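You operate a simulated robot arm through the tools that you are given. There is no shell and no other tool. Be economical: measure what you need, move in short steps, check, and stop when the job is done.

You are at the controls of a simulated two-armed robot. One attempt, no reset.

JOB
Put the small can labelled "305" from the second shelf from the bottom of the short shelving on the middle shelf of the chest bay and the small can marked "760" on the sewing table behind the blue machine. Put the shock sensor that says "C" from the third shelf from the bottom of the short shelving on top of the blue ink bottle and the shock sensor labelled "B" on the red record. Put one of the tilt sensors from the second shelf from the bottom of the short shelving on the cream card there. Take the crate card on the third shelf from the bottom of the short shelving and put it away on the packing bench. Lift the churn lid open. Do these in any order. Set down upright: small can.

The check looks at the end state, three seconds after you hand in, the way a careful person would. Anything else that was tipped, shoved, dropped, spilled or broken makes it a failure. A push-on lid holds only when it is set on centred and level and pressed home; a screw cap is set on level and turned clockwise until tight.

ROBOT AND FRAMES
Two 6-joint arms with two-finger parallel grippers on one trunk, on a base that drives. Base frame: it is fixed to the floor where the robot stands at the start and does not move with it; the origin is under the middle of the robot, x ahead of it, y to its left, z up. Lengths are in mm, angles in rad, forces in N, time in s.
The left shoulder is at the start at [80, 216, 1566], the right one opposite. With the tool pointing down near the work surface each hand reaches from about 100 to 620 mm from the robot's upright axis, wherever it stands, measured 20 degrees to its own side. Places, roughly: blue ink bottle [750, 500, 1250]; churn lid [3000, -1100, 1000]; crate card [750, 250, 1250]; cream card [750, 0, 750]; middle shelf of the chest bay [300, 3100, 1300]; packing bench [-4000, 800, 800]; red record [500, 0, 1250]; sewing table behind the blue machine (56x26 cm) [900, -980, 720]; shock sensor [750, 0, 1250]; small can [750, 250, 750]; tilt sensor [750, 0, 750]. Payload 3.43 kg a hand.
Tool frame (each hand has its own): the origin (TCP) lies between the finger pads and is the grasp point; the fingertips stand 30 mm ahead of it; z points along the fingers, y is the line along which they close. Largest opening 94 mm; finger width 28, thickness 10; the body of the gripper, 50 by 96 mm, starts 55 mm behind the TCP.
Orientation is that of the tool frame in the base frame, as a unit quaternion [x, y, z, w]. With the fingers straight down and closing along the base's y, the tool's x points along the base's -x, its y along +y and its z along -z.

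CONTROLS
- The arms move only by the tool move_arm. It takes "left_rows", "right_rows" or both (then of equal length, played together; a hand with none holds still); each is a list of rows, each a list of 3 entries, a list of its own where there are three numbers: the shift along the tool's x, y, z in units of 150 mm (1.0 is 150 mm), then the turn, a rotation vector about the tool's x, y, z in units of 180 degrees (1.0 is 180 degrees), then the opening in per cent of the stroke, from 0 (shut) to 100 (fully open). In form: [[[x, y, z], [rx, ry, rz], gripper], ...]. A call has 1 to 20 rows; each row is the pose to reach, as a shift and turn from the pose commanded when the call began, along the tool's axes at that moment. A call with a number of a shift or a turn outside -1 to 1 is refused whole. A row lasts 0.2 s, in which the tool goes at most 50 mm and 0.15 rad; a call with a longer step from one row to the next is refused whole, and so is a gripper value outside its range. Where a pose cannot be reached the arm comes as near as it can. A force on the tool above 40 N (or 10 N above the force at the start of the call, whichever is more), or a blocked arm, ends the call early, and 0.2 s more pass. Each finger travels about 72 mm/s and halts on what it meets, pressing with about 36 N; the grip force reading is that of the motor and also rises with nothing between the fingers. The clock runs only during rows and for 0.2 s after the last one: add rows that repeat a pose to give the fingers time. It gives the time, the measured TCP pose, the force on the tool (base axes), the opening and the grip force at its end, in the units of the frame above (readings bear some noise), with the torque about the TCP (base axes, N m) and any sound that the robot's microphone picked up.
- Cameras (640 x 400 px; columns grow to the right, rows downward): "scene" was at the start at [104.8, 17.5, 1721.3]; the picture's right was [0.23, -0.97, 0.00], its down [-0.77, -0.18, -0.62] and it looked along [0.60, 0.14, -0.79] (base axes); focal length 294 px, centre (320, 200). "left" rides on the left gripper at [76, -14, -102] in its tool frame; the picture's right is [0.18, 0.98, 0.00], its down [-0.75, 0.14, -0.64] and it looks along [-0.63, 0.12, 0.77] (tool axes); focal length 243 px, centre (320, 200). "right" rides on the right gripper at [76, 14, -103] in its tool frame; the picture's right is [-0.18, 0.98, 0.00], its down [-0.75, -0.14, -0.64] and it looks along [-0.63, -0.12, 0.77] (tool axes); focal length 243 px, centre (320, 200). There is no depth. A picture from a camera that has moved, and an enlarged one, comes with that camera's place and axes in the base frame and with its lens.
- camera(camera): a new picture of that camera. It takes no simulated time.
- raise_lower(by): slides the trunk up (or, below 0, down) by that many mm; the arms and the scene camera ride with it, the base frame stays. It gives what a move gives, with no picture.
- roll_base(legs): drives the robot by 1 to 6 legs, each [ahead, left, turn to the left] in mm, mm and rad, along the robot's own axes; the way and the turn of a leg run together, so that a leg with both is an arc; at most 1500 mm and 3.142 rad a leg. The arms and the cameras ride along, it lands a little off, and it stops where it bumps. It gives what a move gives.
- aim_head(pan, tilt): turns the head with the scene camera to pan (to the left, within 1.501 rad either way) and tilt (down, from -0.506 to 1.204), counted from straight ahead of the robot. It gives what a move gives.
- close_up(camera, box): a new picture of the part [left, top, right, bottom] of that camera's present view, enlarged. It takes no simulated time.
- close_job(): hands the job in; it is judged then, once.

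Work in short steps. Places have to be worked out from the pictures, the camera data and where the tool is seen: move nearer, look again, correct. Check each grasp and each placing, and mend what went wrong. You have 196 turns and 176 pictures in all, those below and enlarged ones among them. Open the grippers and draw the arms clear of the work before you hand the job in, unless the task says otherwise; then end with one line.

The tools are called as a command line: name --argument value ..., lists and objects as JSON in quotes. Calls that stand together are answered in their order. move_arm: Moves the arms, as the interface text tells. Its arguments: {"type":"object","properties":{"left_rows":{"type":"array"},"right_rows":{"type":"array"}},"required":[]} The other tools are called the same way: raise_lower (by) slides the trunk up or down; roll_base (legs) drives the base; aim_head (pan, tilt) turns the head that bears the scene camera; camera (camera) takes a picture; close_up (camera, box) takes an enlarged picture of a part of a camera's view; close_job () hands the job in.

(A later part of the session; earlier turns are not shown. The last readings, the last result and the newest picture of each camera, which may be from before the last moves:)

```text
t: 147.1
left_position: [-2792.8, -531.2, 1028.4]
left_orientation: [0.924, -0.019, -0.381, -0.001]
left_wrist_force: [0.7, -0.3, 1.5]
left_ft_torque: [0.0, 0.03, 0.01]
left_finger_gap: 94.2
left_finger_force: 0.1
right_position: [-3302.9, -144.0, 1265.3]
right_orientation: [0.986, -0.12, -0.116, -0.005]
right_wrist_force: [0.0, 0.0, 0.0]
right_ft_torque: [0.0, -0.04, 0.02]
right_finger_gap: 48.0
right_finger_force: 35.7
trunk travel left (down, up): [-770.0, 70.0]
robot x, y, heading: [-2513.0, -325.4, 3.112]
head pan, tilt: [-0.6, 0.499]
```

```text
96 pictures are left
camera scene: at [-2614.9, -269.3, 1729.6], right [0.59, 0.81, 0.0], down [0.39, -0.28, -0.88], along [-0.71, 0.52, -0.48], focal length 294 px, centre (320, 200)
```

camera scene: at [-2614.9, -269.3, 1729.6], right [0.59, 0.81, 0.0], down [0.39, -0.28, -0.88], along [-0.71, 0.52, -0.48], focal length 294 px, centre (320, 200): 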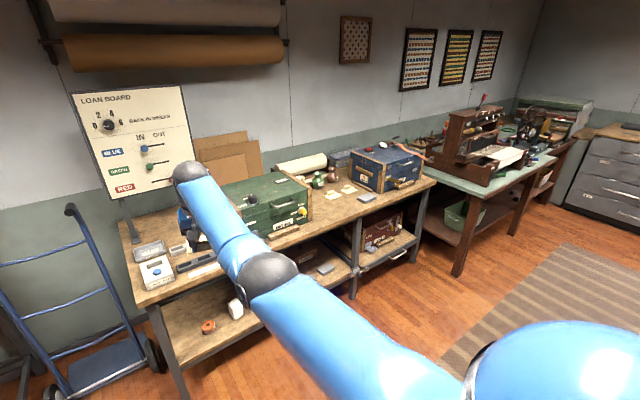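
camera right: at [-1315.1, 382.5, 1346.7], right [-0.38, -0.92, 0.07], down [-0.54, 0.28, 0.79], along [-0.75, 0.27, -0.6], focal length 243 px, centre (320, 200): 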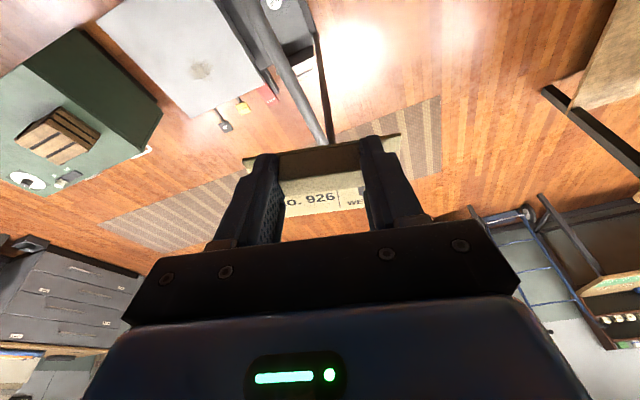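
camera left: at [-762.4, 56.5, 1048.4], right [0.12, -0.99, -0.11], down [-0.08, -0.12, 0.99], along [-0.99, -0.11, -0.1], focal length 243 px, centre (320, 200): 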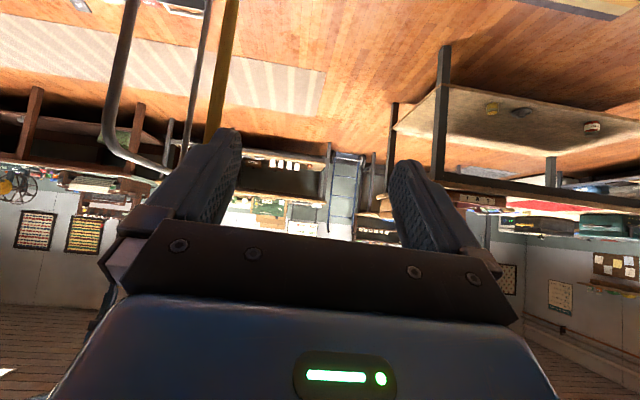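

Zoom in on the bench: there look to be similar cards lying between the green trunk and blue case.

close_up --camera "scene" --box '[260, 130, 460, 255]'

close_up --camera "scene" --box '[110, 180, 310, 305]'

```text
3.20 times, centred on (360, 192) of scene
camera zoom: at [-2614.9, -269.3, 1729.6], right [0.59, 0.81, 0.0], down [0.39, -0.28, -0.88], along [-0.71, 0.52, -0.48], focal length 942 px, centre (192, 224)
```

zoom: 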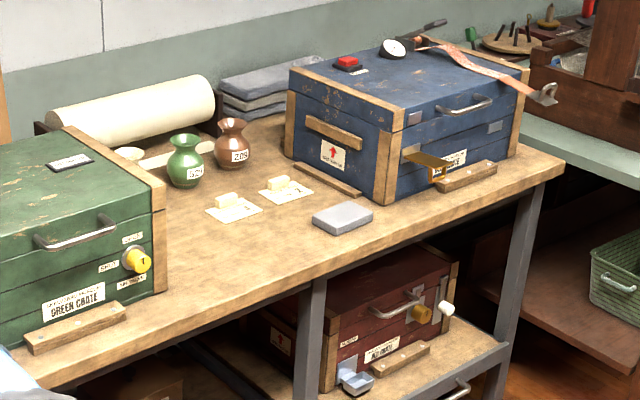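

```text
3.20 times, centred on (210, 242) of scene
camera zoom: at [-2614.9, -269.3, 1729.6], right [0.59, 0.81, 0.0], down [0.39, -0.28, -0.88], along [-0.71, 0.52, -0.48], focal length 942 px, centre (672, 64)
```

zoom: 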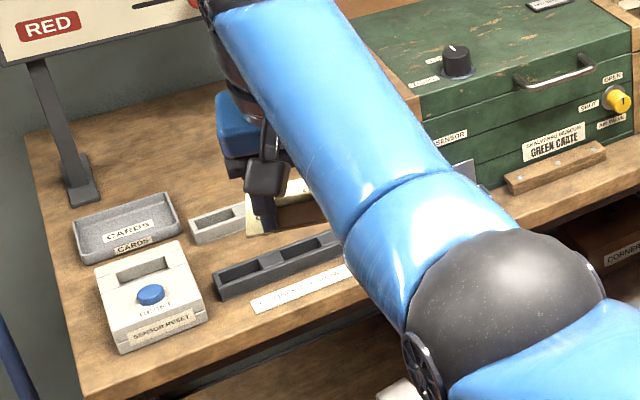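

There's a "CARDS" tray at the left end of the bench (≈(-4033,-268)); that's the put-away place. Strafe left 125, straighten, go ahead 450, and look.

roll_base --legs '[[0, 125, 0.03], [450, 0, 0]]'

raise_lower --by -250

aim_head --pan -0.15 --tilt 0.6

camera --camera "scene"

camera --camera "right"

```text
t: 148.1
left_position: [-2791.1, -561.9, 1029.4]
left_orientation: [0.924, -0.015, -0.382, 0.003]
left_wrist_force: [-0.7, 0.0, 0.4]
left_ft_torque: [0.0, -0.03, 0.0]
left_finger_gap: 93.8
left_finger_force: 0.1
right_position: [-3303.9, -176.9, 1263.8]
right_orientation: [0.986, -0.118, -0.116, -0.002]
right_wrist_force: [1.3, -0.4, 0.6]
right_ft_torque: [-0.04, 0.01, 0.0]
right_finger_gap: 48.4
right_finger_force: 36.0
trunk travel left (down, up): [-770.0, 70.0]
robot x, y, heading: [-2514.3, -357.1, 3.12]
head pan, tilt: [-0.6, 0.499]
stopped in leg 1: the robot was blocked; the commanded pose is now the measured one
```

```text
t: 150.5
left_position: [-2743.8, -573.1, 775.7]
left_orientation: [0.932, -0.016, -0.361, 0.002]
left_wrist_force: [-0.5, 0.1, -1.3]
left_ft_torque: [0.03, 0.04, 0.0]
left_finger_gap: 93.9
left_finger_force: 0.1
right_position: [-3279.8, -190.0, 1002.4]
right_orientation: [0.99, -0.113, -0.083, -0.013]
right_wrist_force: [-2.9, -0.4, -2.4]
right_ft_torque: [0.08, -0.16, -0.02]
right_finger_gap: 48.5
right_finger_force: 36.2
trunk travel left (down, up): [-528.0, 312.0]
robot x, y, heading: [-2513.7, -356.9, 3.124]
head pan, tilt: [-0.6, 0.499]
stopped: the arm was blocked; the commanded pose is now the measured one
```

```text
t: 151.4
left_position: [-2735.6, -570.9, 776.8]
left_orientation: [0.94, -0.02, -0.34, 0.005]
left_wrist_force: [0.1, -0.4, 0.5]
left_ft_torque: [-0.04, 0.01, -0.02]
left_finger_gap: 94.1
left_finger_force: 0.1
right_position: [-3288.9, -184.8, 1018.5]
right_orientation: [0.988, -0.116, -0.097, -0.008]
right_wrist_force: [0.1, 0.7, -0.3]
right_ft_torque: [0.0, 0.01, -0.01]
right_finger_gap: 48.3
right_finger_force: 36.4
trunk travel left (down, up): [-528.0, 312.0]
robot x, y, heading: [-2509.6, -360.4, 3.116]
head pan, tilt: [-0.15, 0.6]
```

```text
93 pictures are left
camera scene: at [-2632.5, -339.8, 1481.4], right [0.17, 0.99, 0.0], down [0.56, -0.1, -0.82], along [-0.81, 0.14, -0.57], focal length 294 px, centre (320, 200)
```

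scene: 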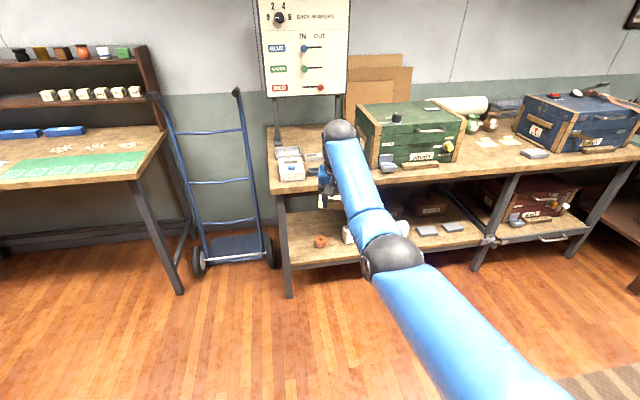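

```text
92 pictures are left
camera right: at [-3198.4, -220.2, 1104.9], right [-0.4, -0.91, 0.04], down [-0.56, 0.29, 0.78], along [-0.72, 0.29, -0.63], focal length 243 px, centre (320, 200)
```

right: 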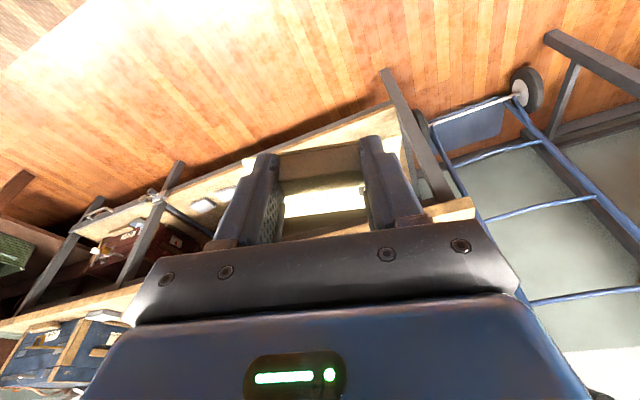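

The left arm has touched the red-cloth table's side. Look there at once.

aim_head --pan 1.1 --tilt 0.7

camera --camera "scene"

camera --camera "left"

```text
t: 152.8
left_position: [-2736.9, -568.8, 777.4]
left_orientation: [0.94, -0.018, -0.342, 0.006]
left_wrist_force: [0.0, 0.1, -0.7]
left_ft_torque: [0.05, 0.0, 0.02]
left_finger_gap: 94.1
left_finger_force: 0.1
right_position: [-3289.5, -183.4, 1017.9]
right_orientation: [0.988, -0.116, -0.097, -0.007]
right_wrist_force: [0.0, 0.7, 0.5]
right_ft_torque: [-0.01, 0.0, 0.01]
right_finger_gap: 48.4
right_finger_force: 35.2
trunk travel left (down, up): [-528.0, 312.0]
robot x, y, heading: [-2513.5, -361.2, 3.121]
head pan, tilt: [1.1, 0.7]
```

```text
91 pictures are left
camera scene: at [-2585.8, -428.3, 1473.2], right [-0.88, 0.47, -0.01], down [0.31, 0.57, -0.77], along [-0.36, -0.68, -0.64], focal length 294 px, centre (320, 200)
```

scene: 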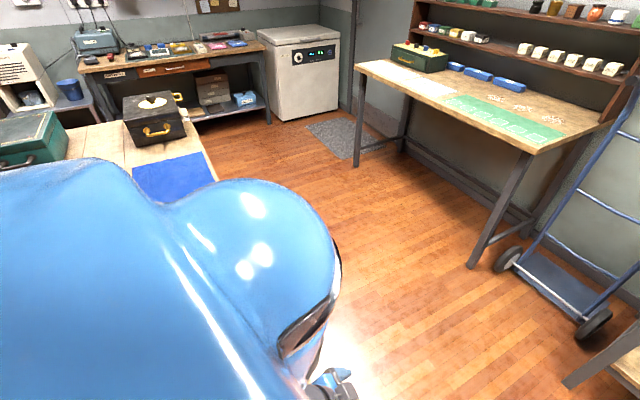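

```text
90 pictures are left
camera left: at [-2612.8, -558.4, 807.7], right [0.11, -0.99, -0.1], down [-0.17, -0.11, 0.98], along [-0.98, -0.09, -0.18], focal length 243 px, centre (320, 200)
```

left: 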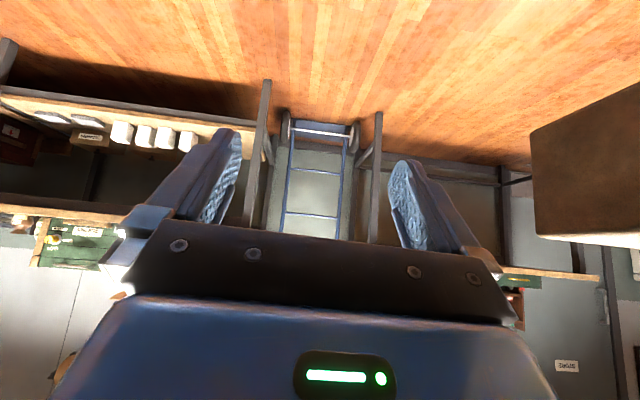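

Relieve: raise the trunk 80 and move right 150 mm, then inspect the table.

raise_lower --by 80

roll_base --legs '[[0, -180, 0]]'

aim_head --pan 1.5 --tilt 0.75

camera --camera "scene"

```text
t: 154.0
left_position: [-2752.0, -570.2, 859.6]
left_orientation: [0.933, -0.018, -0.36, 0.002]
left_wrist_force: [0.4, 0.5, 0.3]
left_ft_torque: [0.01, 0.0, 0.0]
left_finger_gap: 94.0
left_finger_force: 0.1
right_position: [-3287.8, -185.5, 1095.8]
right_orientation: [0.988, -0.116, -0.099, -0.008]
right_wrist_force: [-0.3, 0.3, -0.2]
right_ft_torque: [-0.01, -0.02, 0.01]
right_finger_gap: 48.4
right_finger_force: 35.6
trunk travel left (down, up): [-608.0, 232.0]
robot x, y, heading: [-2512.1, -358.1, 3.119]
head pan, tilt: [1.1, 0.7]
```

```text
t: 155.5
left_position: [-2746.8, -395.1, 859.0]
left_orientation: [0.933, -0.016, -0.36, 0.002]
left_wrist_force: [-0.5, -0.4, -0.9]
left_ft_torque: [0.01, 0.02, 0.02]
left_finger_gap: 94.1
left_finger_force: 0.1
right_position: [-3283.4, -12.4, 1098.0]
right_orientation: [0.988, -0.115, -0.1, -0.009]
right_wrist_force: [-0.5, -1.6, 0.1]
right_ft_torque: [-0.01, -0.01, -0.03]
right_finger_gap: 48.2
right_finger_force: 36.2
trunk travel left (down, up): [-608.0, 232.0]
robot x, y, heading: [-2509.6, -182.8, 3.119]
head pan, tilt: [1.1, 0.7]
```

```text
t: 156.4
left_position: [-2746.3, -392.6, 861.1]
left_orientation: [0.932, -0.016, -0.361, 0.004]
left_wrist_force: [0.1, 0.7, 0.0]
left_ft_torque: [0.0, 0.03, 0.01]
left_finger_gap: 94.3
left_finger_force: 0.1
right_position: [-3283.2, -8.9, 1098.5]
right_orientation: [0.988, -0.115, -0.1, -0.008]
right_wrist_force: [0.1, 0.2, 0.4]
right_ft_torque: [-0.01, -0.01, -0.01]
right_finger_gap: 48.4
right_finger_force: 36.3
trunk travel left (down, up): [-608.0, 232.0]
robot x, y, heading: [-2508.6, -180.3, 3.121]
head pan, tilt: [1.499, 0.75]
```

```text
89 pictures are left
camera scene: at [-2545.6, -262.2, 1545.7], right [-1.0, 0.09, 0.0], down [0.06, 0.68, -0.73], along [-0.07, -0.73, -0.68], focal length 294 px, centre (320, 200)
```

scene: 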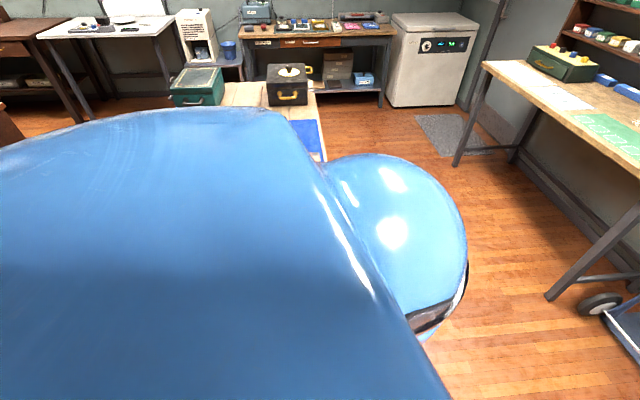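

Own shoulder hides that table; I'll check it later. Raise 60, drive ahead 580, then strafe left to the tray.

raise_lower --by 60

roll_base --legs '[[0, 0, 0.02], [590, 0, 0], [0, 255, 0]]'

aim_head --pan -0.1 --tilt 0.75

camera --camera "scene"

camera --camera "right"

```text
t: 157.4
left_position: [-2746.4, -393.0, 919.3]
left_orientation: [0.933, -0.016, -0.36, 0.003]
left_wrist_force: [0.3, 0.6, 0.4]
left_ft_torque: [0.02, 0.0, -0.01]
left_finger_gap: 93.9
left_finger_force: 0.1
right_position: [-3283.4, -9.1, 1157.3]
right_orientation: [0.988, -0.115, -0.099, -0.008]
right_wrist_force: [0.4, 0.3, -0.5]
right_ft_torque: [-0.01, -0.02, -0.02]
right_finger_gap: 48.6
right_finger_force: 35.7
trunk travel left (down, up): [-668.0, 172.0]
robot x, y, heading: [-2512.5, -182.0, 3.121]
head pan, tilt: [1.499, 0.75]
```

```text
t: 162.5
left_position: [-3331.0, -653.5, 919.8]
left_orientation: [0.933, -0.005, -0.36, 0.008]
left_wrist_force: [-0.2, 0.5, 1.5]
left_ft_torque: [-0.02, -0.03, -0.04]
left_finger_gap: 94.1
left_finger_force: 0.2
right_position: [-3878.1, -283.1, 1157.8]
right_orientation: [0.99, -0.104, -0.099, -0.006]
right_wrist_force: [0.3, 0.6, -0.7]
right_ft_torque: [-0.01, -0.06, 0.01]
right_finger_gap: 48.4
right_finger_force: 35.9
trunk travel left (down, up): [-668.0, 172.0]
robot x, y, heading: [-3096.4, -437.6, -3.137]
head pan, tilt: [1.499, 0.75]
```

```text
t: 164.2
left_position: [-3331.3, -655.8, 919.7]
left_orientation: [0.933, -0.004, -0.36, 0.008]
left_wrist_force: [0.1, -0.3, -1.0]
left_ft_torque: [0.0, 0.0, 0.03]
left_finger_gap: 93.9
left_finger_force: 0.0
right_position: [-3876.4, -285.5, 1157.8]
right_orientation: [0.99, -0.105, -0.099, -0.008]
right_wrist_force: [-0.6, 0.2, -0.2]
right_ft_torque: [0.01, -0.01, 0.01]
right_finger_gap: 48.5
right_finger_force: 36.0
trunk travel left (down, up): [-668.0, 172.0]
robot x, y, heading: [-3098.8, -436.6, -3.132]
head pan, tilt: [-0.099, 0.75]
```

```text
88 pictures are left
camera scene: at [-3210.3, -430.0, 1605.6], right [0.09, 1.0, 0.0], down [0.68, -0.06, -0.73], along [-0.73, 0.07, -0.68], focal length 294 px, centre (320, 200)
```

scene: 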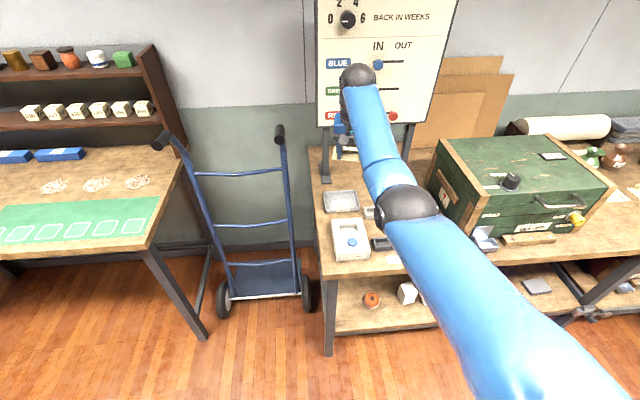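

```text
87 pictures are left
camera right: at [-3785.2, -318.3, 1244.3], right [-0.38, -0.92, 0.04], down [-0.57, 0.27, 0.78], along [-0.73, 0.27, -0.63], focal length 243 px, centre (320, 200)
```

right: 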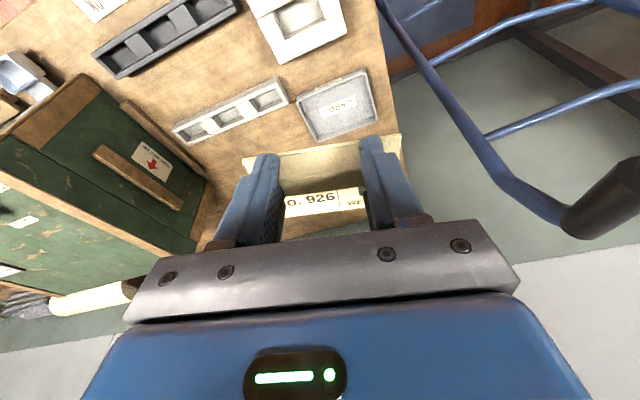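

Tray: centre ≈(-4037,-272), ~125×100, aligned with y. Card centre lies ~32 mm ahead of the TCP. I straighten the hand's yaw, drive ahead, and lower the trunk 200.

move_arm --right_rows '[[[0, 0, 0], [-0.0065, 0, -0.033], 0], [[0, 0, 0], [-0.013, 0, -0.0653], 0], [[0, 0, 0], [-0.013, 0, -0.0653], 0]]'

roll_base --legs '[[118, -13, 0]]'

raise_lower --by -200

camera --camera "right"

camera --camera "scene"

```text
t: 165.0
left_position: [-3331.0, -655.7, 921.2]
left_orientation: [0.933, -0.004, -0.36, 0.007]
left_wrist_force: [-0.4, 0.3, 0.2]
left_ft_torque: [0.01, -0.03, 0.0]
left_finger_gap: 93.9
left_finger_force: 0.0
right_position: [-3876.6, -284.2, 1157.1]
right_orientation: [0.995, 0.001, -0.1, 0.003]
right_wrist_force: [-0.7, 0.1, -0.6]
right_ft_torque: [0.05, -0.03, 0.04]
right_finger_gap: 48.1
right_finger_force: 36.5
trunk travel left (down, up): [-668.0, 172.0]
robot x, y, heading: [-3100.3, -439.6, -3.138]
head pan, tilt: [-0.099, 0.75]
```

```text
t: 166.2
left_position: [-3447.7, -644.4, 921.0]
left_orientation: [0.933, -0.004, -0.361, 0.008]
left_wrist_force: [0.9, -0.3, 0.1]
left_ft_torque: [0.0, 0.0, -0.05]
left_finger_gap: 94.1
left_finger_force: 0.0
right_position: [-3992.3, -273.6, 1160.1]
right_orientation: [0.995, 0.0, -0.102, 0.003]
right_wrist_force: [-0.4, 0.1, 0.2]
right_ft_torque: [0.0, 0.05, 0.04]
right_finger_gap: 48.3
right_finger_force: 36.0
trunk travel left (down, up): [-668.0, 172.0]
robot x, y, heading: [-3218.7, -421.5, -3.138]
head pan, tilt: [-0.099, 0.75]
```

```text
t: 168.4
left_position: [-3448.8, -643.2, 720.4]
left_orientation: [0.933, -0.005, -0.36, 0.007]
left_wrist_force: [-0.4, 0.2, -0.2]
left_ft_torque: [-0.01, -0.03, -0.02]
left_finger_gap: 94.0
left_finger_force: 0.1
right_position: [-3994.5, -272.5, 958.5]
right_orientation: [0.995, 0.001, -0.1, 0.003]
right_wrist_force: [-0.5, 0.3, -1.1]
right_ft_torque: [0.01, -0.02, 0.02]
right_finger_gap: 48.5
right_finger_force: 36.2
trunk travel left (down, up): [-468.0, 372.0]
robot x, y, heading: [-3215.2, -425.3, -3.131]
head pan, tilt: [-0.099, 0.75]
```

```text
86 pictures are left
camera right: at [-3897.8, -287.1, 1044.9], right [-0.18, -0.98, 0.04], down [-0.61, 0.14, 0.78], along [-0.77, 0.11, -0.63], focal length 243 px, centre (320, 200)
```

right: 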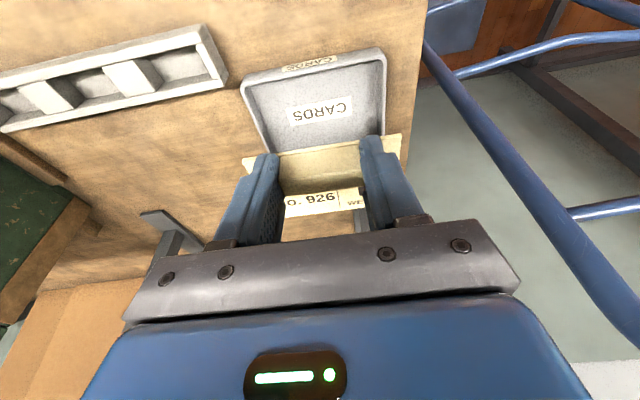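

```text
85 pictures are left
camera scene: at [-3328.0, -417.9, 1405.6], right [0.09, 1.0, 0.0], down [0.68, -0.06, -0.73], along [-0.73, 0.07, -0.68], focal length 294 px, centre (320, 200)
```

scene: 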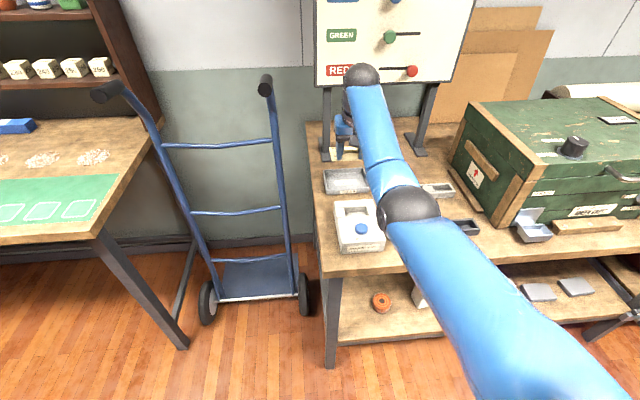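

Aligned over the tray (tray centre ≈(-4036,-271), z≈820). Lower the hand 90 mm.

move_arm --right_rows '[[[0.012, 0, 0.15], [0, 0, 0], 0], [[0.025, 0, 0.3], [0, 0, 0], 0], [[0.04, 0, 0.42], [0, 0, 0], 0], [[0.05, 0, 0.52], [0, 0, 0], 0], [[0.061, 0, 0.6], [0, 0, 0], 0], [[0.061, 0, 0.6], [0, 0, 0], 0]]'

camera --camera "right"

close_up --camera "scene" --box '[290, 90, 450, 190]'

```text
t: 169.8
left_position: [-3448.7, -642.3, 719.1]
left_orientation: [0.933, -0.005, -0.36, 0.007]
left_wrist_force: [-0.2, 0.5, -0.1]
left_ft_torque: [-0.02, 0.03, -0.02]
left_finger_gap: 94.0
left_finger_force: 0.1
right_position: [-4003.4, -273.2, 869.5]
right_orientation: [0.995, 0.001, -0.1, 0.003]
right_wrist_force: [0.3, -0.3, 0.1]
right_ft_torque: [-0.01, 0.0, -0.03]
right_finger_gap: 48.6
right_finger_force: 36.0
trunk travel left (down, up): [-468.0, 372.0]
robot x, y, heading: [-3218.0, -428.0, -3.131]
head pan, tilt: [-0.099, 0.75]
```

```text
84 pictures are left
camera right: at [-3907.1, -287.7, 955.3], right [-0.18, -0.98, 0.04], down [-0.61, 0.14, 0.78], along [-0.77, 0.11, -0.63], focal length 243 px, centre (320, 200)
```

right: 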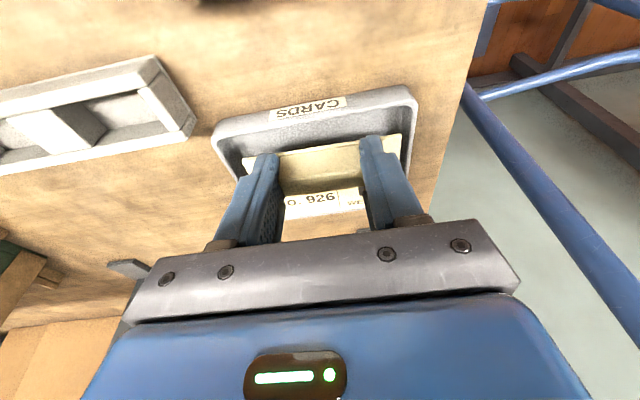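

```text
4.00 times, centred on (370, 140) of scene
camera zoom: at [-3328.1, -417.9, 1405.6], right [0.09, 1.0, 0.0], down [0.68, -0.06, -0.73], along [-0.73, 0.07, -0.68], focal length 1178 px, centre (120, 440)
```

zoom: 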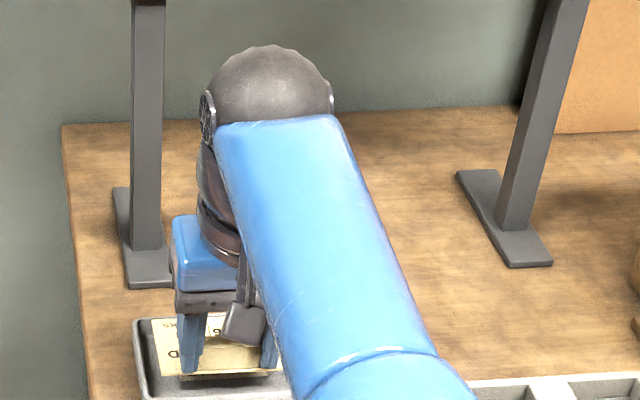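

Card is within the tray outline. Shift 4 mm toward me and descend in steps to contact.

move_arm --right_rows '[[[0.02, 0, 0.025], [0, 0, 0], 0], [[0.037, 0, 0.047], [0, 0, 0], 0], [[0.041, 0, 0.066], [0, 0, 0], 0], [[0.041, 0, 0.066], [0, 0, 0], 0]]'

move_arm --right_rows '[[[0.004, 0, 0.02], [0, 0, 0], 0], [[0.008, 0, 0.039], [0, 0, 0], 0], [[0.008, 0, 0.039], [0, 0, 0], 0]]'

```text
t: 170.8
left_position: [-3449.5, -643.6, 720.2]
left_orientation: [0.933, -0.005, -0.36, 0.007]
left_wrist_force: [0.1, -0.6, -0.4]
left_ft_torque: [-0.02, 0.0, 0.03]
left_finger_gap: 94.2
left_finger_force: 0.0
right_position: [-3999.4, -273.0, 857.6]
right_orientation: [0.995, 0.001, -0.1, 0.004]
right_wrist_force: [0.1, -0.2, -0.4]
right_ft_torque: [0.02, 0.03, 0.01]
right_finger_gap: 48.2
right_finger_force: 36.5
trunk travel left (down, up): [-468.0, 372.0]
robot x, y, heading: [-3218.9, -423.5, -3.138]
head pan, tilt: [-0.099, 0.75]
```

```text
t: 171.6
left_position: [-3447.5, -642.8, 720.2]
left_orientation: [0.933, -0.005, -0.36, 0.007]
left_wrist_force: [0.1, -0.6, 0.4]
left_ft_torque: [0.01, -0.02, 0.03]
left_finger_gap: 93.6
left_finger_force: 0.0
right_position: [-4000.4, -273.9, 853.6]
right_orientation: [0.995, 0.0, -0.103, 0.003]
right_wrist_force: [-4.5, 0.2, 10.2]
right_ft_torque: [0.31, 0.04, 0.05]
right_finger_gap: 48.6
right_finger_force: 35.8
trunk travel left (down, up): [-468.0, 372.0]
robot x, y, heading: [-3218.7, -429.1, -3.134]
head pan, tilt: [-0.099, 0.75]
```

Contact (10 N). Check the view before opening.

close_up --camera "right" --box '[180, 60, 460, 235]'

close_up --camera "scene" --box '[300, 130, 420, 205]'

```text
2.29 times, centred on (320, 148) of right
camera zoom: at [-3902.5, -287.7, 939.9], right [-0.18, -0.98, 0.04], down [-0.61, 0.14, 0.78], along [-0.78, 0.11, -0.62], focal length 555 px, centre (320, 320)
```

zoom: 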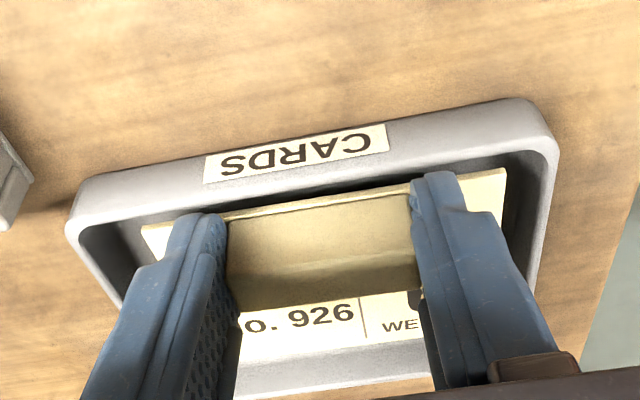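

```text
5.33 times, centred on (360, 168) of scene
camera zoom: at [-3326.9, -418.2, 1405.9], right [0.09, 1.0, 0.0], down [0.68, -0.06, -0.73], along [-0.73, 0.07, -0.68], focal length 1570 px, centre (107, 373)
```

zoom: 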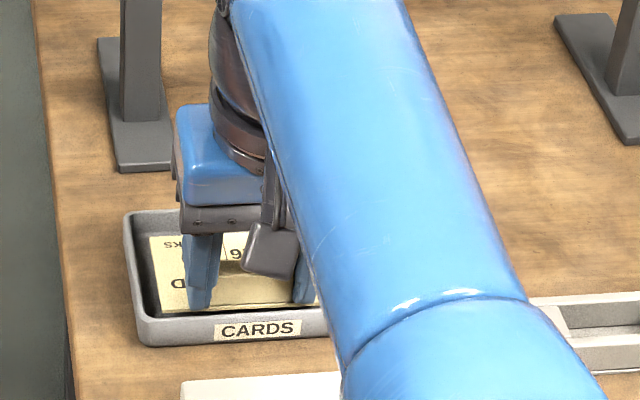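

Card sits inside the tray. Open slightly (60 %, to spare the tray walls) and lift straight up.

move_arm --right_rows '[[[-0.004, 0, -0.02], [0, 0, 0], 30], [[-0.004, 0, -0.02], [0, 0, 0], 56], [[-0.004, 0, -0.02], [0, 0, 0], 62], [[-0.004, 0, -0.02], [0, 0, 0], 62], [[-0.03, 0, -0.15], [0, 0, 0], 62], [[-0.07, 0, -0.35], [0, 0, 0], 62], [[-0.12, 0, -0.6], [0, 0, 0], 62], [[-0.18, 0, -0.9], [0, 0, 0], 62]]'

camera --camera "right"

```text
t: 173.4
left_position: [-3448.8, -644.0, 720.3]
left_orientation: [0.933, -0.005, -0.36, 0.007]
left_wrist_force: [0.3, 0.3, -0.6]
left_ft_torque: [0.03, 0.03, 0.01]
left_finger_gap: 94.1
left_finger_force: 0.1
right_position: [-3998.5, -272.0, 989.9]
right_orientation: [0.995, 0.002, -0.1, 0.003]
right_wrist_force: [-0.2, 0.6, -0.4]
right_ft_torque: [0.04, 0.02, -0.03]
right_finger_gap: 58.5
right_finger_force: 0.1
trunk travel left (down, up): [-468.0, 372.0]
robot x, y, heading: [-3218.8, -426.3, -3.134]
head pan, tilt: [-0.099, 0.75]
```

```text
80 pictures are left
camera right: at [-3902.0, -286.4, 1077.1], right [-0.18, -0.98, 0.04], down [-0.61, 0.14, 0.78], along [-0.77, 0.11, -0.63], focal length 243 px, centre (320, 200)
```

right: 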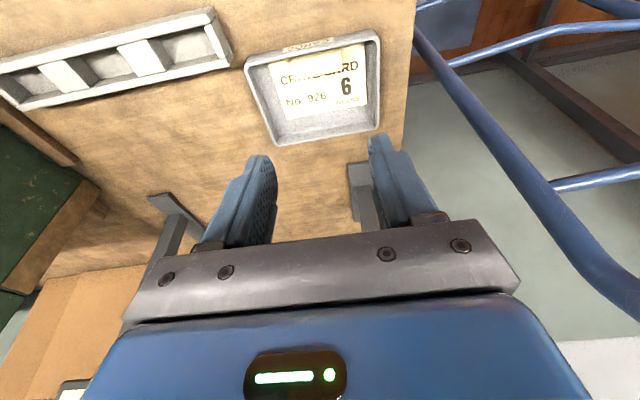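

Card is in the CARDS tray. Now back to the shelving the way I came: raise the trunk, strafe right to y≈-300, reverse.

raise_lower --by 300

roll_base --legs '[[0, -126, -0.008], [-1450, 0, 0], [-1400, 0, 0]]'

aim_head --pan 0.2 --tilt 0.45

camera --camera "scene"

```text
t: 176.4
left_position: [-3449.7, -643.8, 1020.1]
left_orientation: [0.933, -0.005, -0.36, 0.007]
left_wrist_force: [-0.8, -0.6, 0.5]
left_ft_torque: [0.0, -0.01, -0.04]
left_finger_gap: 94.3
left_finger_force: 0.0
right_position: [-3999.1, -273.0, 1290.7]
right_orientation: [0.995, 0.0, -0.1, 0.004]
right_wrist_force: [-0.5, -0.1, -0.1]
right_ft_torque: [-0.04, 0.0, 0.02]
right_finger_gap: 58.6
right_finger_force: 0.1
trunk travel left (down, up): [-768.0, 72.0]
robot x, y, heading: [-3215.7, -424.6, -3.131]
head pan, tilt: [-0.099, 0.75]
```

```text
t: 191.0
left_position: [-626.2, -568.0, 1019.9]
left_orientation: [0.933, -0.023, -0.359, 0.0]
left_wrist_force: [0.3, -0.1, 0.4]
left_ft_torque: [0.0, 0.0, -0.01]
left_finger_gap: 94.2
left_finger_force: 0.0
right_position: [-1162.1, -176.4, 1290.0]
right_orientation: [0.995, -0.018, -0.1, 0.001]
right_wrist_force: [0.1, 1.5, 0.2]
right_ft_torque: [0.02, 0.01, 0.0]
right_finger_gap: 58.3
right_finger_force: 0.1
trunk travel left (down, up): [-768.0, 72.0]
robot x, y, heading: [-384.8, -361.7, 3.111]
head pan, tilt: [-0.099, 0.75]
```

```text
t: 191.8
left_position: [-625.9, -568.5, 1019.9]
left_orientation: [0.932, -0.022, -0.361, 0.001]
left_wrist_force: [-0.6, 0.1, -0.1]
left_ft_torque: [-0.02, -0.01, 0.02]
left_finger_gap: 93.9
left_finger_force: 0.1
right_position: [-1162.3, -176.6, 1290.4]
right_orientation: [0.995, -0.018, -0.1, 0.001]
right_wrist_force: [0.1, 0.0, 0.1]
right_ft_torque: [-0.02, 0.0, -0.01]
right_finger_gap: 58.2
right_finger_force: 0.0
trunk travel left (down, up): [-768.0, 72.0]
robot x, y, heading: [-386.0, -357.6, 3.109]
head pan, tilt: [0.201, 0.45]
```

```text
79 pictures are left
camera scene: at [-504.4, -374.3, 1732.0], right [-0.17, 0.99, 0.0], down [0.43, 0.07, -0.9], along [-0.89, -0.15, -0.44], focal length 294 px, centre (320, 200)
```

scene: 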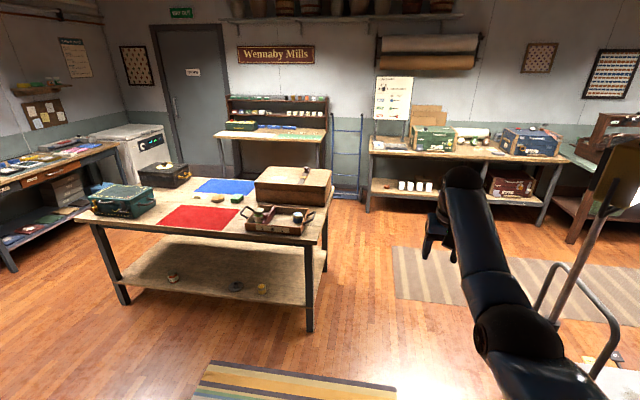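

Zoom on the table where the arm touched.

close_up --camera "scene" --box '[230, 145, 350, 250]'

```text
3.81 times, centred on (290, 198) of scene
camera zoom: at [-504.4, -374.3, 1732.0], right [-0.17, 0.99, 0.0], down [0.43, 0.07, -0.9], along [-0.89, -0.15, -0.44], focal length 1121 px, centre (434, 210)
```

zoom: 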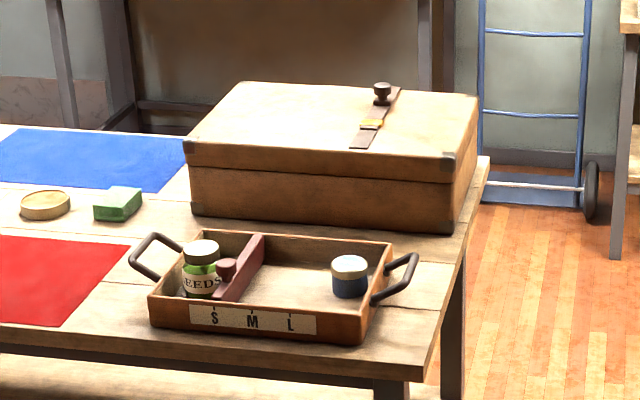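

Everything on that table is fine. Now prepare for shelf 2: lower the trunk, retract and re-pitch the right hand, then turn around.

raise_lower --by -400

move_arm --right_rows '[[[0.12, 0, -0.025], [0, -0.02, 0], 62], [[0.24, 0, -0.05], [0, -0.045, 0], 62], [[0.36, 0, -0.075], [0, -0.07, 0], 62], [[0.48, 0, -0.1], [0, -0.095, 0], 62], [[0.6, 0, -0.125], [0, -0.12, 0], 62], [[0.72, 0, -0.15], [0, -0.14, 0], 62], [[0.84, 0, -0.175], [0, -0.16, 0], 80], [[0.96, 0, -0.2], [0, -0.183, 0], 100]]'

roll_base --legs '[[110, 0, 0], [0, 0, -1.57], [0, 0, -1.54]]'

aim_head --pan 0.1 --tilt 0.4

camera --camera "scene"

```text
t: 195.6
left_position: [-625.4, -568.6, 620.1]
left_orientation: [0.933, -0.023, -0.36, 0.0]
left_wrist_force: [0.3, 0.4, -0.3]
left_ft_torque: [-0.02, 0.01, -0.01]
left_finger_gap: 94.1
left_finger_force: 0.0
right_position: [-1161.6, -177.1, 890.5]
right_orientation: [0.995, -0.018, -0.1, 0.002]
right_wrist_force: [0.9, -0.1, -0.2]
right_ft_torque: [-0.01, -0.01, 0.02]
right_finger_gap: 58.2
right_finger_force: 0.0
trunk travel left (down, up): [-368.0, 472.0]
robot x, y, heading: [-384.7, -359.7, 3.113]
head pan, tilt: [0.201, 0.45]
```

```text
t: 197.4
left_position: [-624.6, -569.6, 620.2]
left_orientation: [0.933, -0.023, -0.36, 0.001]
left_wrist_force: [-1.0, 0.2, 0.0]
left_ft_torque: [0.05, -0.04, 0.01]
left_finger_gap: 93.9
left_finger_force: 0.0
right_position: [-1013.3, -180.5, 892.2]
right_orientation: [0.925, -0.018, -0.38, -0.004]
right_wrist_force: [-0.8, 0.0, 0.4]
right_ft_torque: [0.0, -0.03, -0.02]
right_finger_gap: 94.0
right_finger_force: 0.0
trunk travel left (down, up): [-368.0, 472.0]
robot x, y, heading: [-385.2, -359.4, 3.105]
head pan, tilt: [0.201, 0.45]
```

```text
t: 206.1
left_position: [-268.4, -133.6, 619.5]
left_orientation: [-0.007, 0.933, 0.012, 0.36]
left_wrist_force: [-0.4, 0.3, -0.2]
left_ft_torque: [0.04, 0.01, -0.01]
left_finger_gap: 94.0
left_finger_force: 0.0
right_position: [145.0, -495.4, 891.7]
right_orientation: [-0.012, 0.925, 0.008, 0.379]
right_wrist_force: [0.2, -0.1, 0.4]
right_ft_torque: [0.0, -0.02, 0.04]
right_finger_gap: 93.8
right_finger_force: 0.1
trunk travel left (down, up): [-368.0, 472.0]
robot x, y, heading: [-496.2, -354.3, 0.034]
head pan, tilt: [0.201, 0.45]
```

```text
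t: 206.8
left_position: [-269.8, -133.8, 619.6]
left_orientation: [-0.007, 0.933, 0.012, 0.36]
left_wrist_force: [0.0, -0.5, 0.1]
left_ft_torque: [-0.03, 0.02, -0.01]
left_finger_gap: 93.8
left_finger_force: 0.1
right_position: [144.5, -495.8, 891.8]
right_orientation: [-0.012, 0.925, 0.008, 0.379]
right_wrist_force: [-0.4, -0.2, -0.2]
right_ft_torque: [0.0, 0.03, -0.03]
right_finger_gap: 94.0
right_finger_force: 0.0
trunk travel left (down, up): [-368.0, 472.0]
robot x, y, heading: [-492.2, -356.3, 0.034]
head pan, tilt: [0.099, 0.4]
```

```text
77 pictures are left
camera scene: at [-371.4, -343.4, 1336.7], right [0.13, -0.99, 0.0], down [-0.39, -0.05, -0.92], along [0.91, 0.12, -0.39], focal length 294 px, centre (320, 200)
```

scene: 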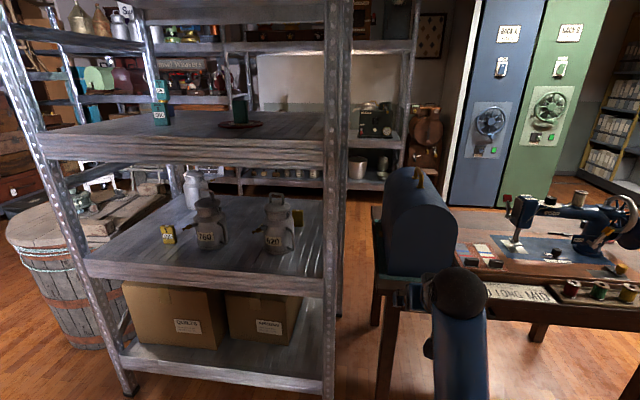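

Placements seen intact from here. Cans 760/305 should go first, making room. Move to face can 760.

roll_base --legs '[[0, 0, -0.034], [0, 675, 0]]'

camera --camera "right"

close_up --camera "scene" --box '[240, 160, 480, 310]'

```text
t: 211.0
left_position: [-258.0, 549.3, 620.0]
left_orientation: [0.011, 0.933, 0.005, 0.36]
left_wrist_force: [0.0, 0.5, 0.6]
left_ft_torque: [-0.02, 0.02, -0.02]
left_finger_gap: 94.1
left_finger_force: 0.1
right_position: [141.8, 172.4, 892.6]
right_orientation: [0.006, 0.926, 0.001, 0.378]
right_wrist_force: [-0.3, -0.5, 0.3]
right_ft_torque: [-0.03, -0.03, 0.03]
right_finger_gap: 94.1
right_finger_force: 0.0
trunk travel left (down, up): [-368.0, 472.0]
robot x, y, heading: [-494.9, 336.4, -0.005]
head pan, tilt: [0.099, 0.4]
```

```text
76 pictures are left
camera right: at [16.7, 187.4, 912.5], right [0.14, 0.98, 0.14], down [0.09, -0.15, 0.99], along [0.99, -0.13, -0.11], focal length 243 px, centre (320, 200)
```

right: 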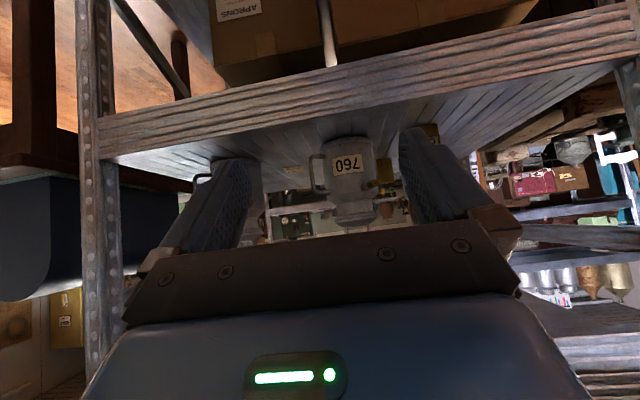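

```text
2.67 times, centred on (360, 235) of scene
camera zoom: at [-368.9, 343.9, 1336.7], right [0.09, -1.0, 0.0], down [-0.39, -0.04, -0.92], along [0.92, 0.09, -0.39], focal length 785 px, centre (213, 107)
```

zoom: 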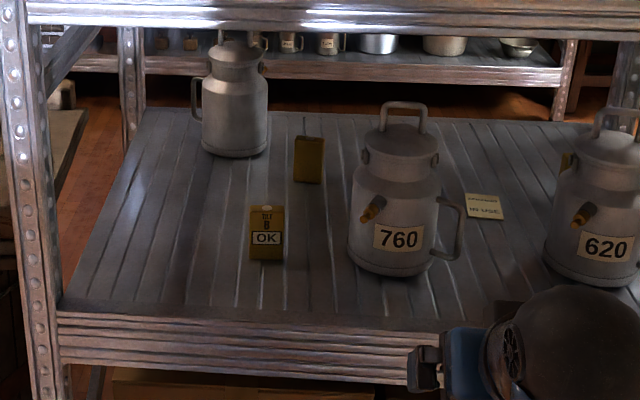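

Can 760: centre ≈(540,188), with a bail arch on top (z≈929–966, ~48 mm wide along y). I'll grip that arch across its two posts with a flatter hand (20° down). Re-pitch and raise the hand.

move_arm --right_rows '[[[-0.1, 0.03, -0.1], [0, -0.035, 0], 100], [[-0.2, 0.07, -0.2], [0, -0.07, 0], 100], [[-0.303, 0.107, -0.309], [0, -0.105, 0], 100], [[-0.303, 0.107, -0.309], [0, -0.139, 0], 100], [[-0.303, 0.107, -0.309], [0, -0.139, 0], 100]]'

camera --camera "right"

```text
t: 212.2
left_position: [-258.0, 549.9, 620.0]
left_orientation: [0.011, 0.933, 0.004, 0.36]
left_wrist_force: [0.0, 0.0, -0.3]
left_ft_torque: [-0.01, 0.0, -0.02]
left_finger_gap: 94.0
left_finger_force: 0.0
right_position: [141.4, 189.2, 956.2]
right_orientation: [0.005, 0.821, 0.0, 0.571]
right_wrist_force: [-0.2, -0.5, -0.2]
right_ft_torque: [0.0, 0.03, 0.0]
right_finger_gap: 93.8
right_finger_force: 0.1
trunk travel left (down, up): [-368.0, 472.0]
robot x, y, heading: [-493.4, 332.6, -0.008]
head pan, tilt: [0.099, 0.4]
```

```text
74 pictures are left
camera right: at [20.6, 203.3, 921.7], right [0.07, 0.98, 0.18], down [-0.34, -0.14, 0.93], along [0.94, -0.13, 0.32], focal length 243 px, centre (320, 200)
```

right: 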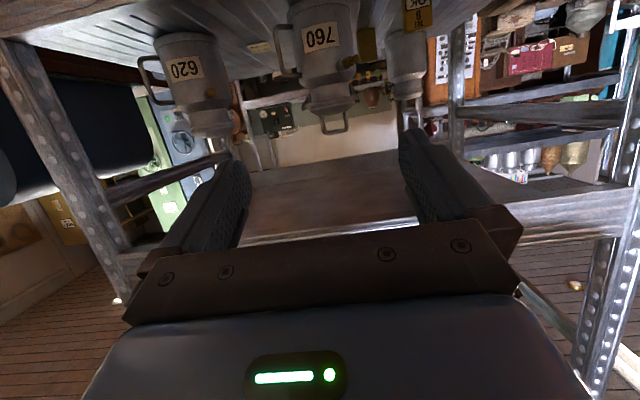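

Excellent view: arch of 760 at y≈186, z≈920–957. Drive ahead 320 and look again.

roll_base --legs '[[320, 0, 0.006]]'

camera --camera "right"

camera --camera "scene"

```text
t: 214.3
left_position: [59.2, 548.4, 619.6]
left_orientation: [0.01, 0.933, 0.006, 0.36]
left_wrist_force: [0.3, -0.1, 0.0]
left_ft_torque: [0.02, 0.0, -0.02]
left_finger_gap: 93.7
left_finger_force: 0.0
right_position: [459.7, 188.8, 956.7]
right_orientation: [0.005, 0.821, 0.001, 0.57]
right_wrist_force: [0.2, 0.2, -0.1]
right_ft_torque: [0.01, -0.02, -0.02]
right_finger_gap: 93.7
right_finger_force: 0.0
trunk travel left (down, up): [-368.0, 472.0]
robot x, y, heading: [-174.2, 335.8, 0.001]
head pan, tilt: [0.099, 0.4]
```

```text
73 pictures are left
camera right: at [339.3, 202.8, 921.5], right [0.07, 0.98, 0.18], down [-0.34, -0.14, 0.93], along [0.94, -0.13, 0.32], focal length 243 px, centre (320, 200)
```

right: 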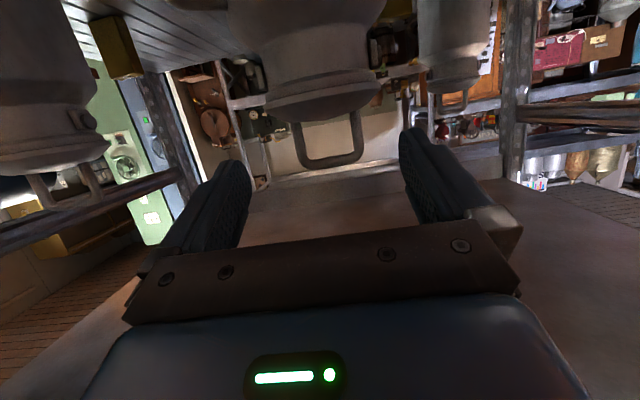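

```text
72 pictures are left
camera scene: at [-50.2, 342.6, 1336.6], right [0.1, -1.0, 0.0], down [-0.39, -0.04, -0.92], along [0.92, 0.09, -0.39], focal length 294 px, centre (320, 200)
```

scene: 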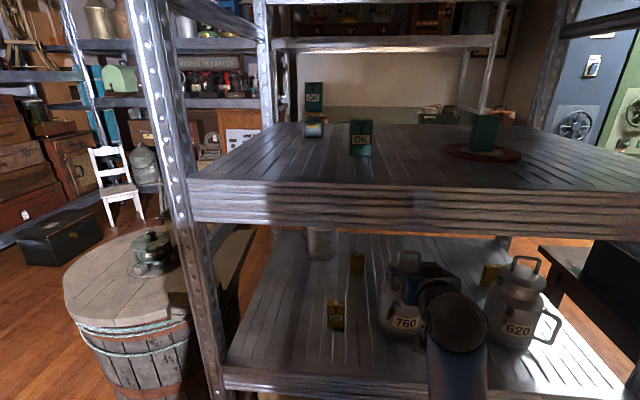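

Triangulated arch: x≈524, y≈189, bar z≈955, ~52 mm wide. Move the fingers around it.

move_arm --right_rows '[[[-0.03, 0, 0.1], [0, 0, 0], 100], [[-0.06, 0, 0.21], [0, 0, 0], 100], [[-0.09, 0, 0.32], [0, 0, 0], 100], [[-0.112, 0, 0.414], [0, 0, 0], 100], [[-0.112, 0, 0.414], [0, 0, 0], 100]]'

camera --camera "right"

```text
t: 215.5
left_position: [60.2, 547.6, 618.7]
left_orientation: [0.01, 0.933, 0.005, 0.359]
left_wrist_force: [0.3, -0.2, 0.2]
left_ft_torque: [0.02, 0.02, 0.0]
left_finger_gap: 94.2
left_finger_force: 0.1
right_position: [523.7, 187.7, 951.0]
right_orientation: [0.005, 0.822, 0.001, 0.57]
right_wrist_force: [-0.2, 0.6, 0.2]
right_ft_torque: [0.02, -0.03, 0.0]
right_finger_gap: 94.1
right_finger_force: 0.1
trunk travel left (down, up): [-368.0, 472.0]
robot x, y, heading: [-177.5, 329.8, -0.002]
head pan, tilt: [0.099, 0.4]
```

```text
71 pictures are left
camera right: at [403.6, 202.5, 917.0], right [0.07, 0.98, 0.18], down [-0.34, -0.14, 0.93], along [0.94, -0.13, 0.32], focal length 243 px, centre (320, 200)
```

right: 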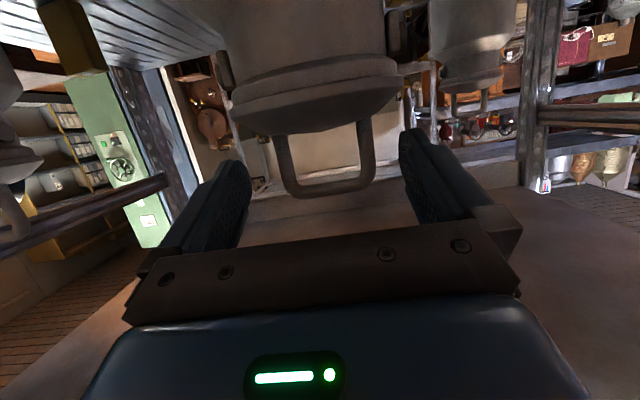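

Better baseline puts the arch at x≈540. Advance 16 mm and close.

move_arm --right_rows '[[[-0.02, 0.008, 0.05], [0, 0, 0], 100], [[-0.037, 0.01, 0.1], [0, 0, 0], 100], [[-0.037, 0.01, 0.1], [0, 0, 0], 80], [[-0.037, 0.01, 0.1], [0, 0, 0], 68], [[-0.037, 0.01, 0.1], [0, 0, 0], 60], [[-0.037, 0.01, 0.1], [0, 0, 0], 52], [[-0.037, 0.01, 0.1], [0, 0, 0], 40], [[-0.037, 0.01, 0.1], [0, 0, 0], 25], [[-0.037, 0.01, 0.1], [0, 0, 0], 10], [[-0.037, 0.01, 0.1], [0, 0, 0], 0]]'

camera --camera "right"

```text
t: 217.7
left_position: [59.1, 548.8, 620.7]
left_orientation: [0.009, 0.933, 0.006, 0.36]
left_wrist_force: [-0.1, -0.2, 0.6]
left_ft_torque: [0.04, -0.01, -0.01]
left_finger_gap: 93.9
left_finger_force: 0.1
right_position: [539.8, 189.9, 950.2]
right_orientation: [0.005, 0.822, 0.0, 0.569]
right_wrist_force: [0.6, 0.1, 1.1]
right_ft_torque: [0.09, -0.01, -0.02]
right_finger_gap: 56.1
right_finger_force: 36.0
trunk travel left (down, up): [-368.0, 472.0]
robot x, y, heading: [-175.5, 337.4, -0.006]
head pan, tilt: [0.099, 0.4]
heard: snap
```

```text
70 pictures are left
camera right: at [419.1, 203.6, 916.2], right [0.07, 0.98, 0.18], down [-0.34, -0.14, 0.93], along [0.94, -0.13, 0.32], focal length 243 px, centre (320, 200)
```

right: 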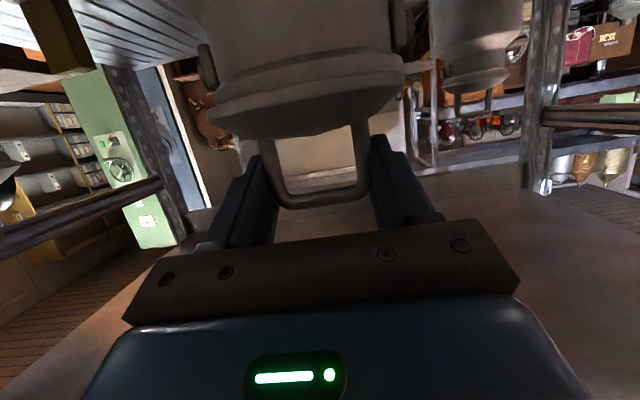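

A snap was heard on gripping; I lift just 6 mm and look at what follows.

move_arm --right_rows '[[[-0.012, 0, -0.005], [0, 0, 0], 0], [[-0.025, 0, -0.009], [0, 0, 0], 0], [[-0.038, 0, -0.014], [0, 0, 0], 0], [[-0.038, 0, -0.014], [0, 0, 0], 0]]'

camera --camera "right"

close_up --camera "scene" --box '[340, 220, 560, 360]'

```text
t: 218.7
left_position: [59.4, 548.2, 620.4]
left_orientation: [0.009, 0.933, 0.006, 0.359]
left_wrist_force: [0.1, -0.4, -0.1]
left_ft_torque: [0.02, 0.01, 0.01]
left_finger_gap: 93.9
left_finger_force: 0.0
right_position: [540.0, 188.9, 956.3]
right_orientation: [0.005, 0.822, 0.0, 0.57]
right_wrist_force: [-0.6, 0.1, -0.9]
right_ft_torque: [0.0, 0.01, -0.01]
right_finger_gap: 55.9
right_finger_force: 36.7
trunk travel left (down, up): [-368.0, 472.0]
robot x, y, heading: [-176.8, 329.7, -0.005]
head pan, tilt: [0.099, 0.4]
```

```text
69 pictures are left
camera right: at [419.2, 203.6, 921.6], right [0.07, 0.98, 0.18], down [-0.34, -0.14, 0.93], along [0.94, -0.13, 0.32], focal length 243 px, centre (320, 200)
```

right: 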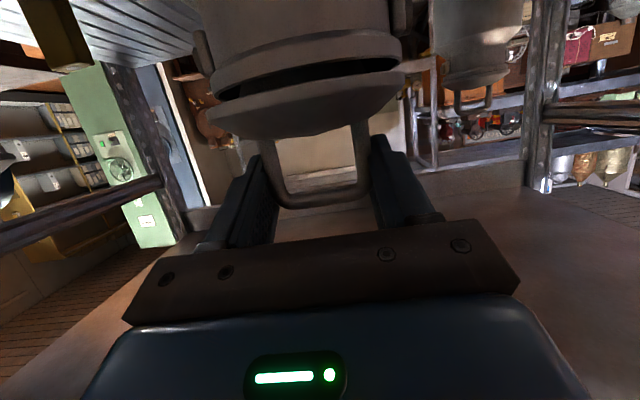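

```text
2.86 times, centred on (450, 290) of scene
camera zoom: at [-50.6, 342.5, 1336.7], right [0.1, -1.0, 0.0], down [-0.39, -0.04, -0.92], along [0.92, 0.09, -0.39], focal length 841 px, centre (-51, -57)
```

zoom: 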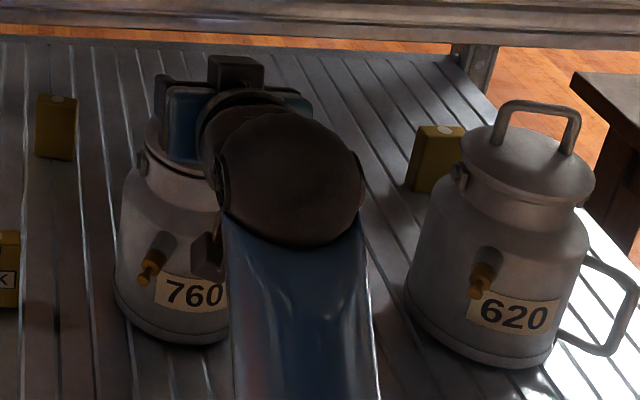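

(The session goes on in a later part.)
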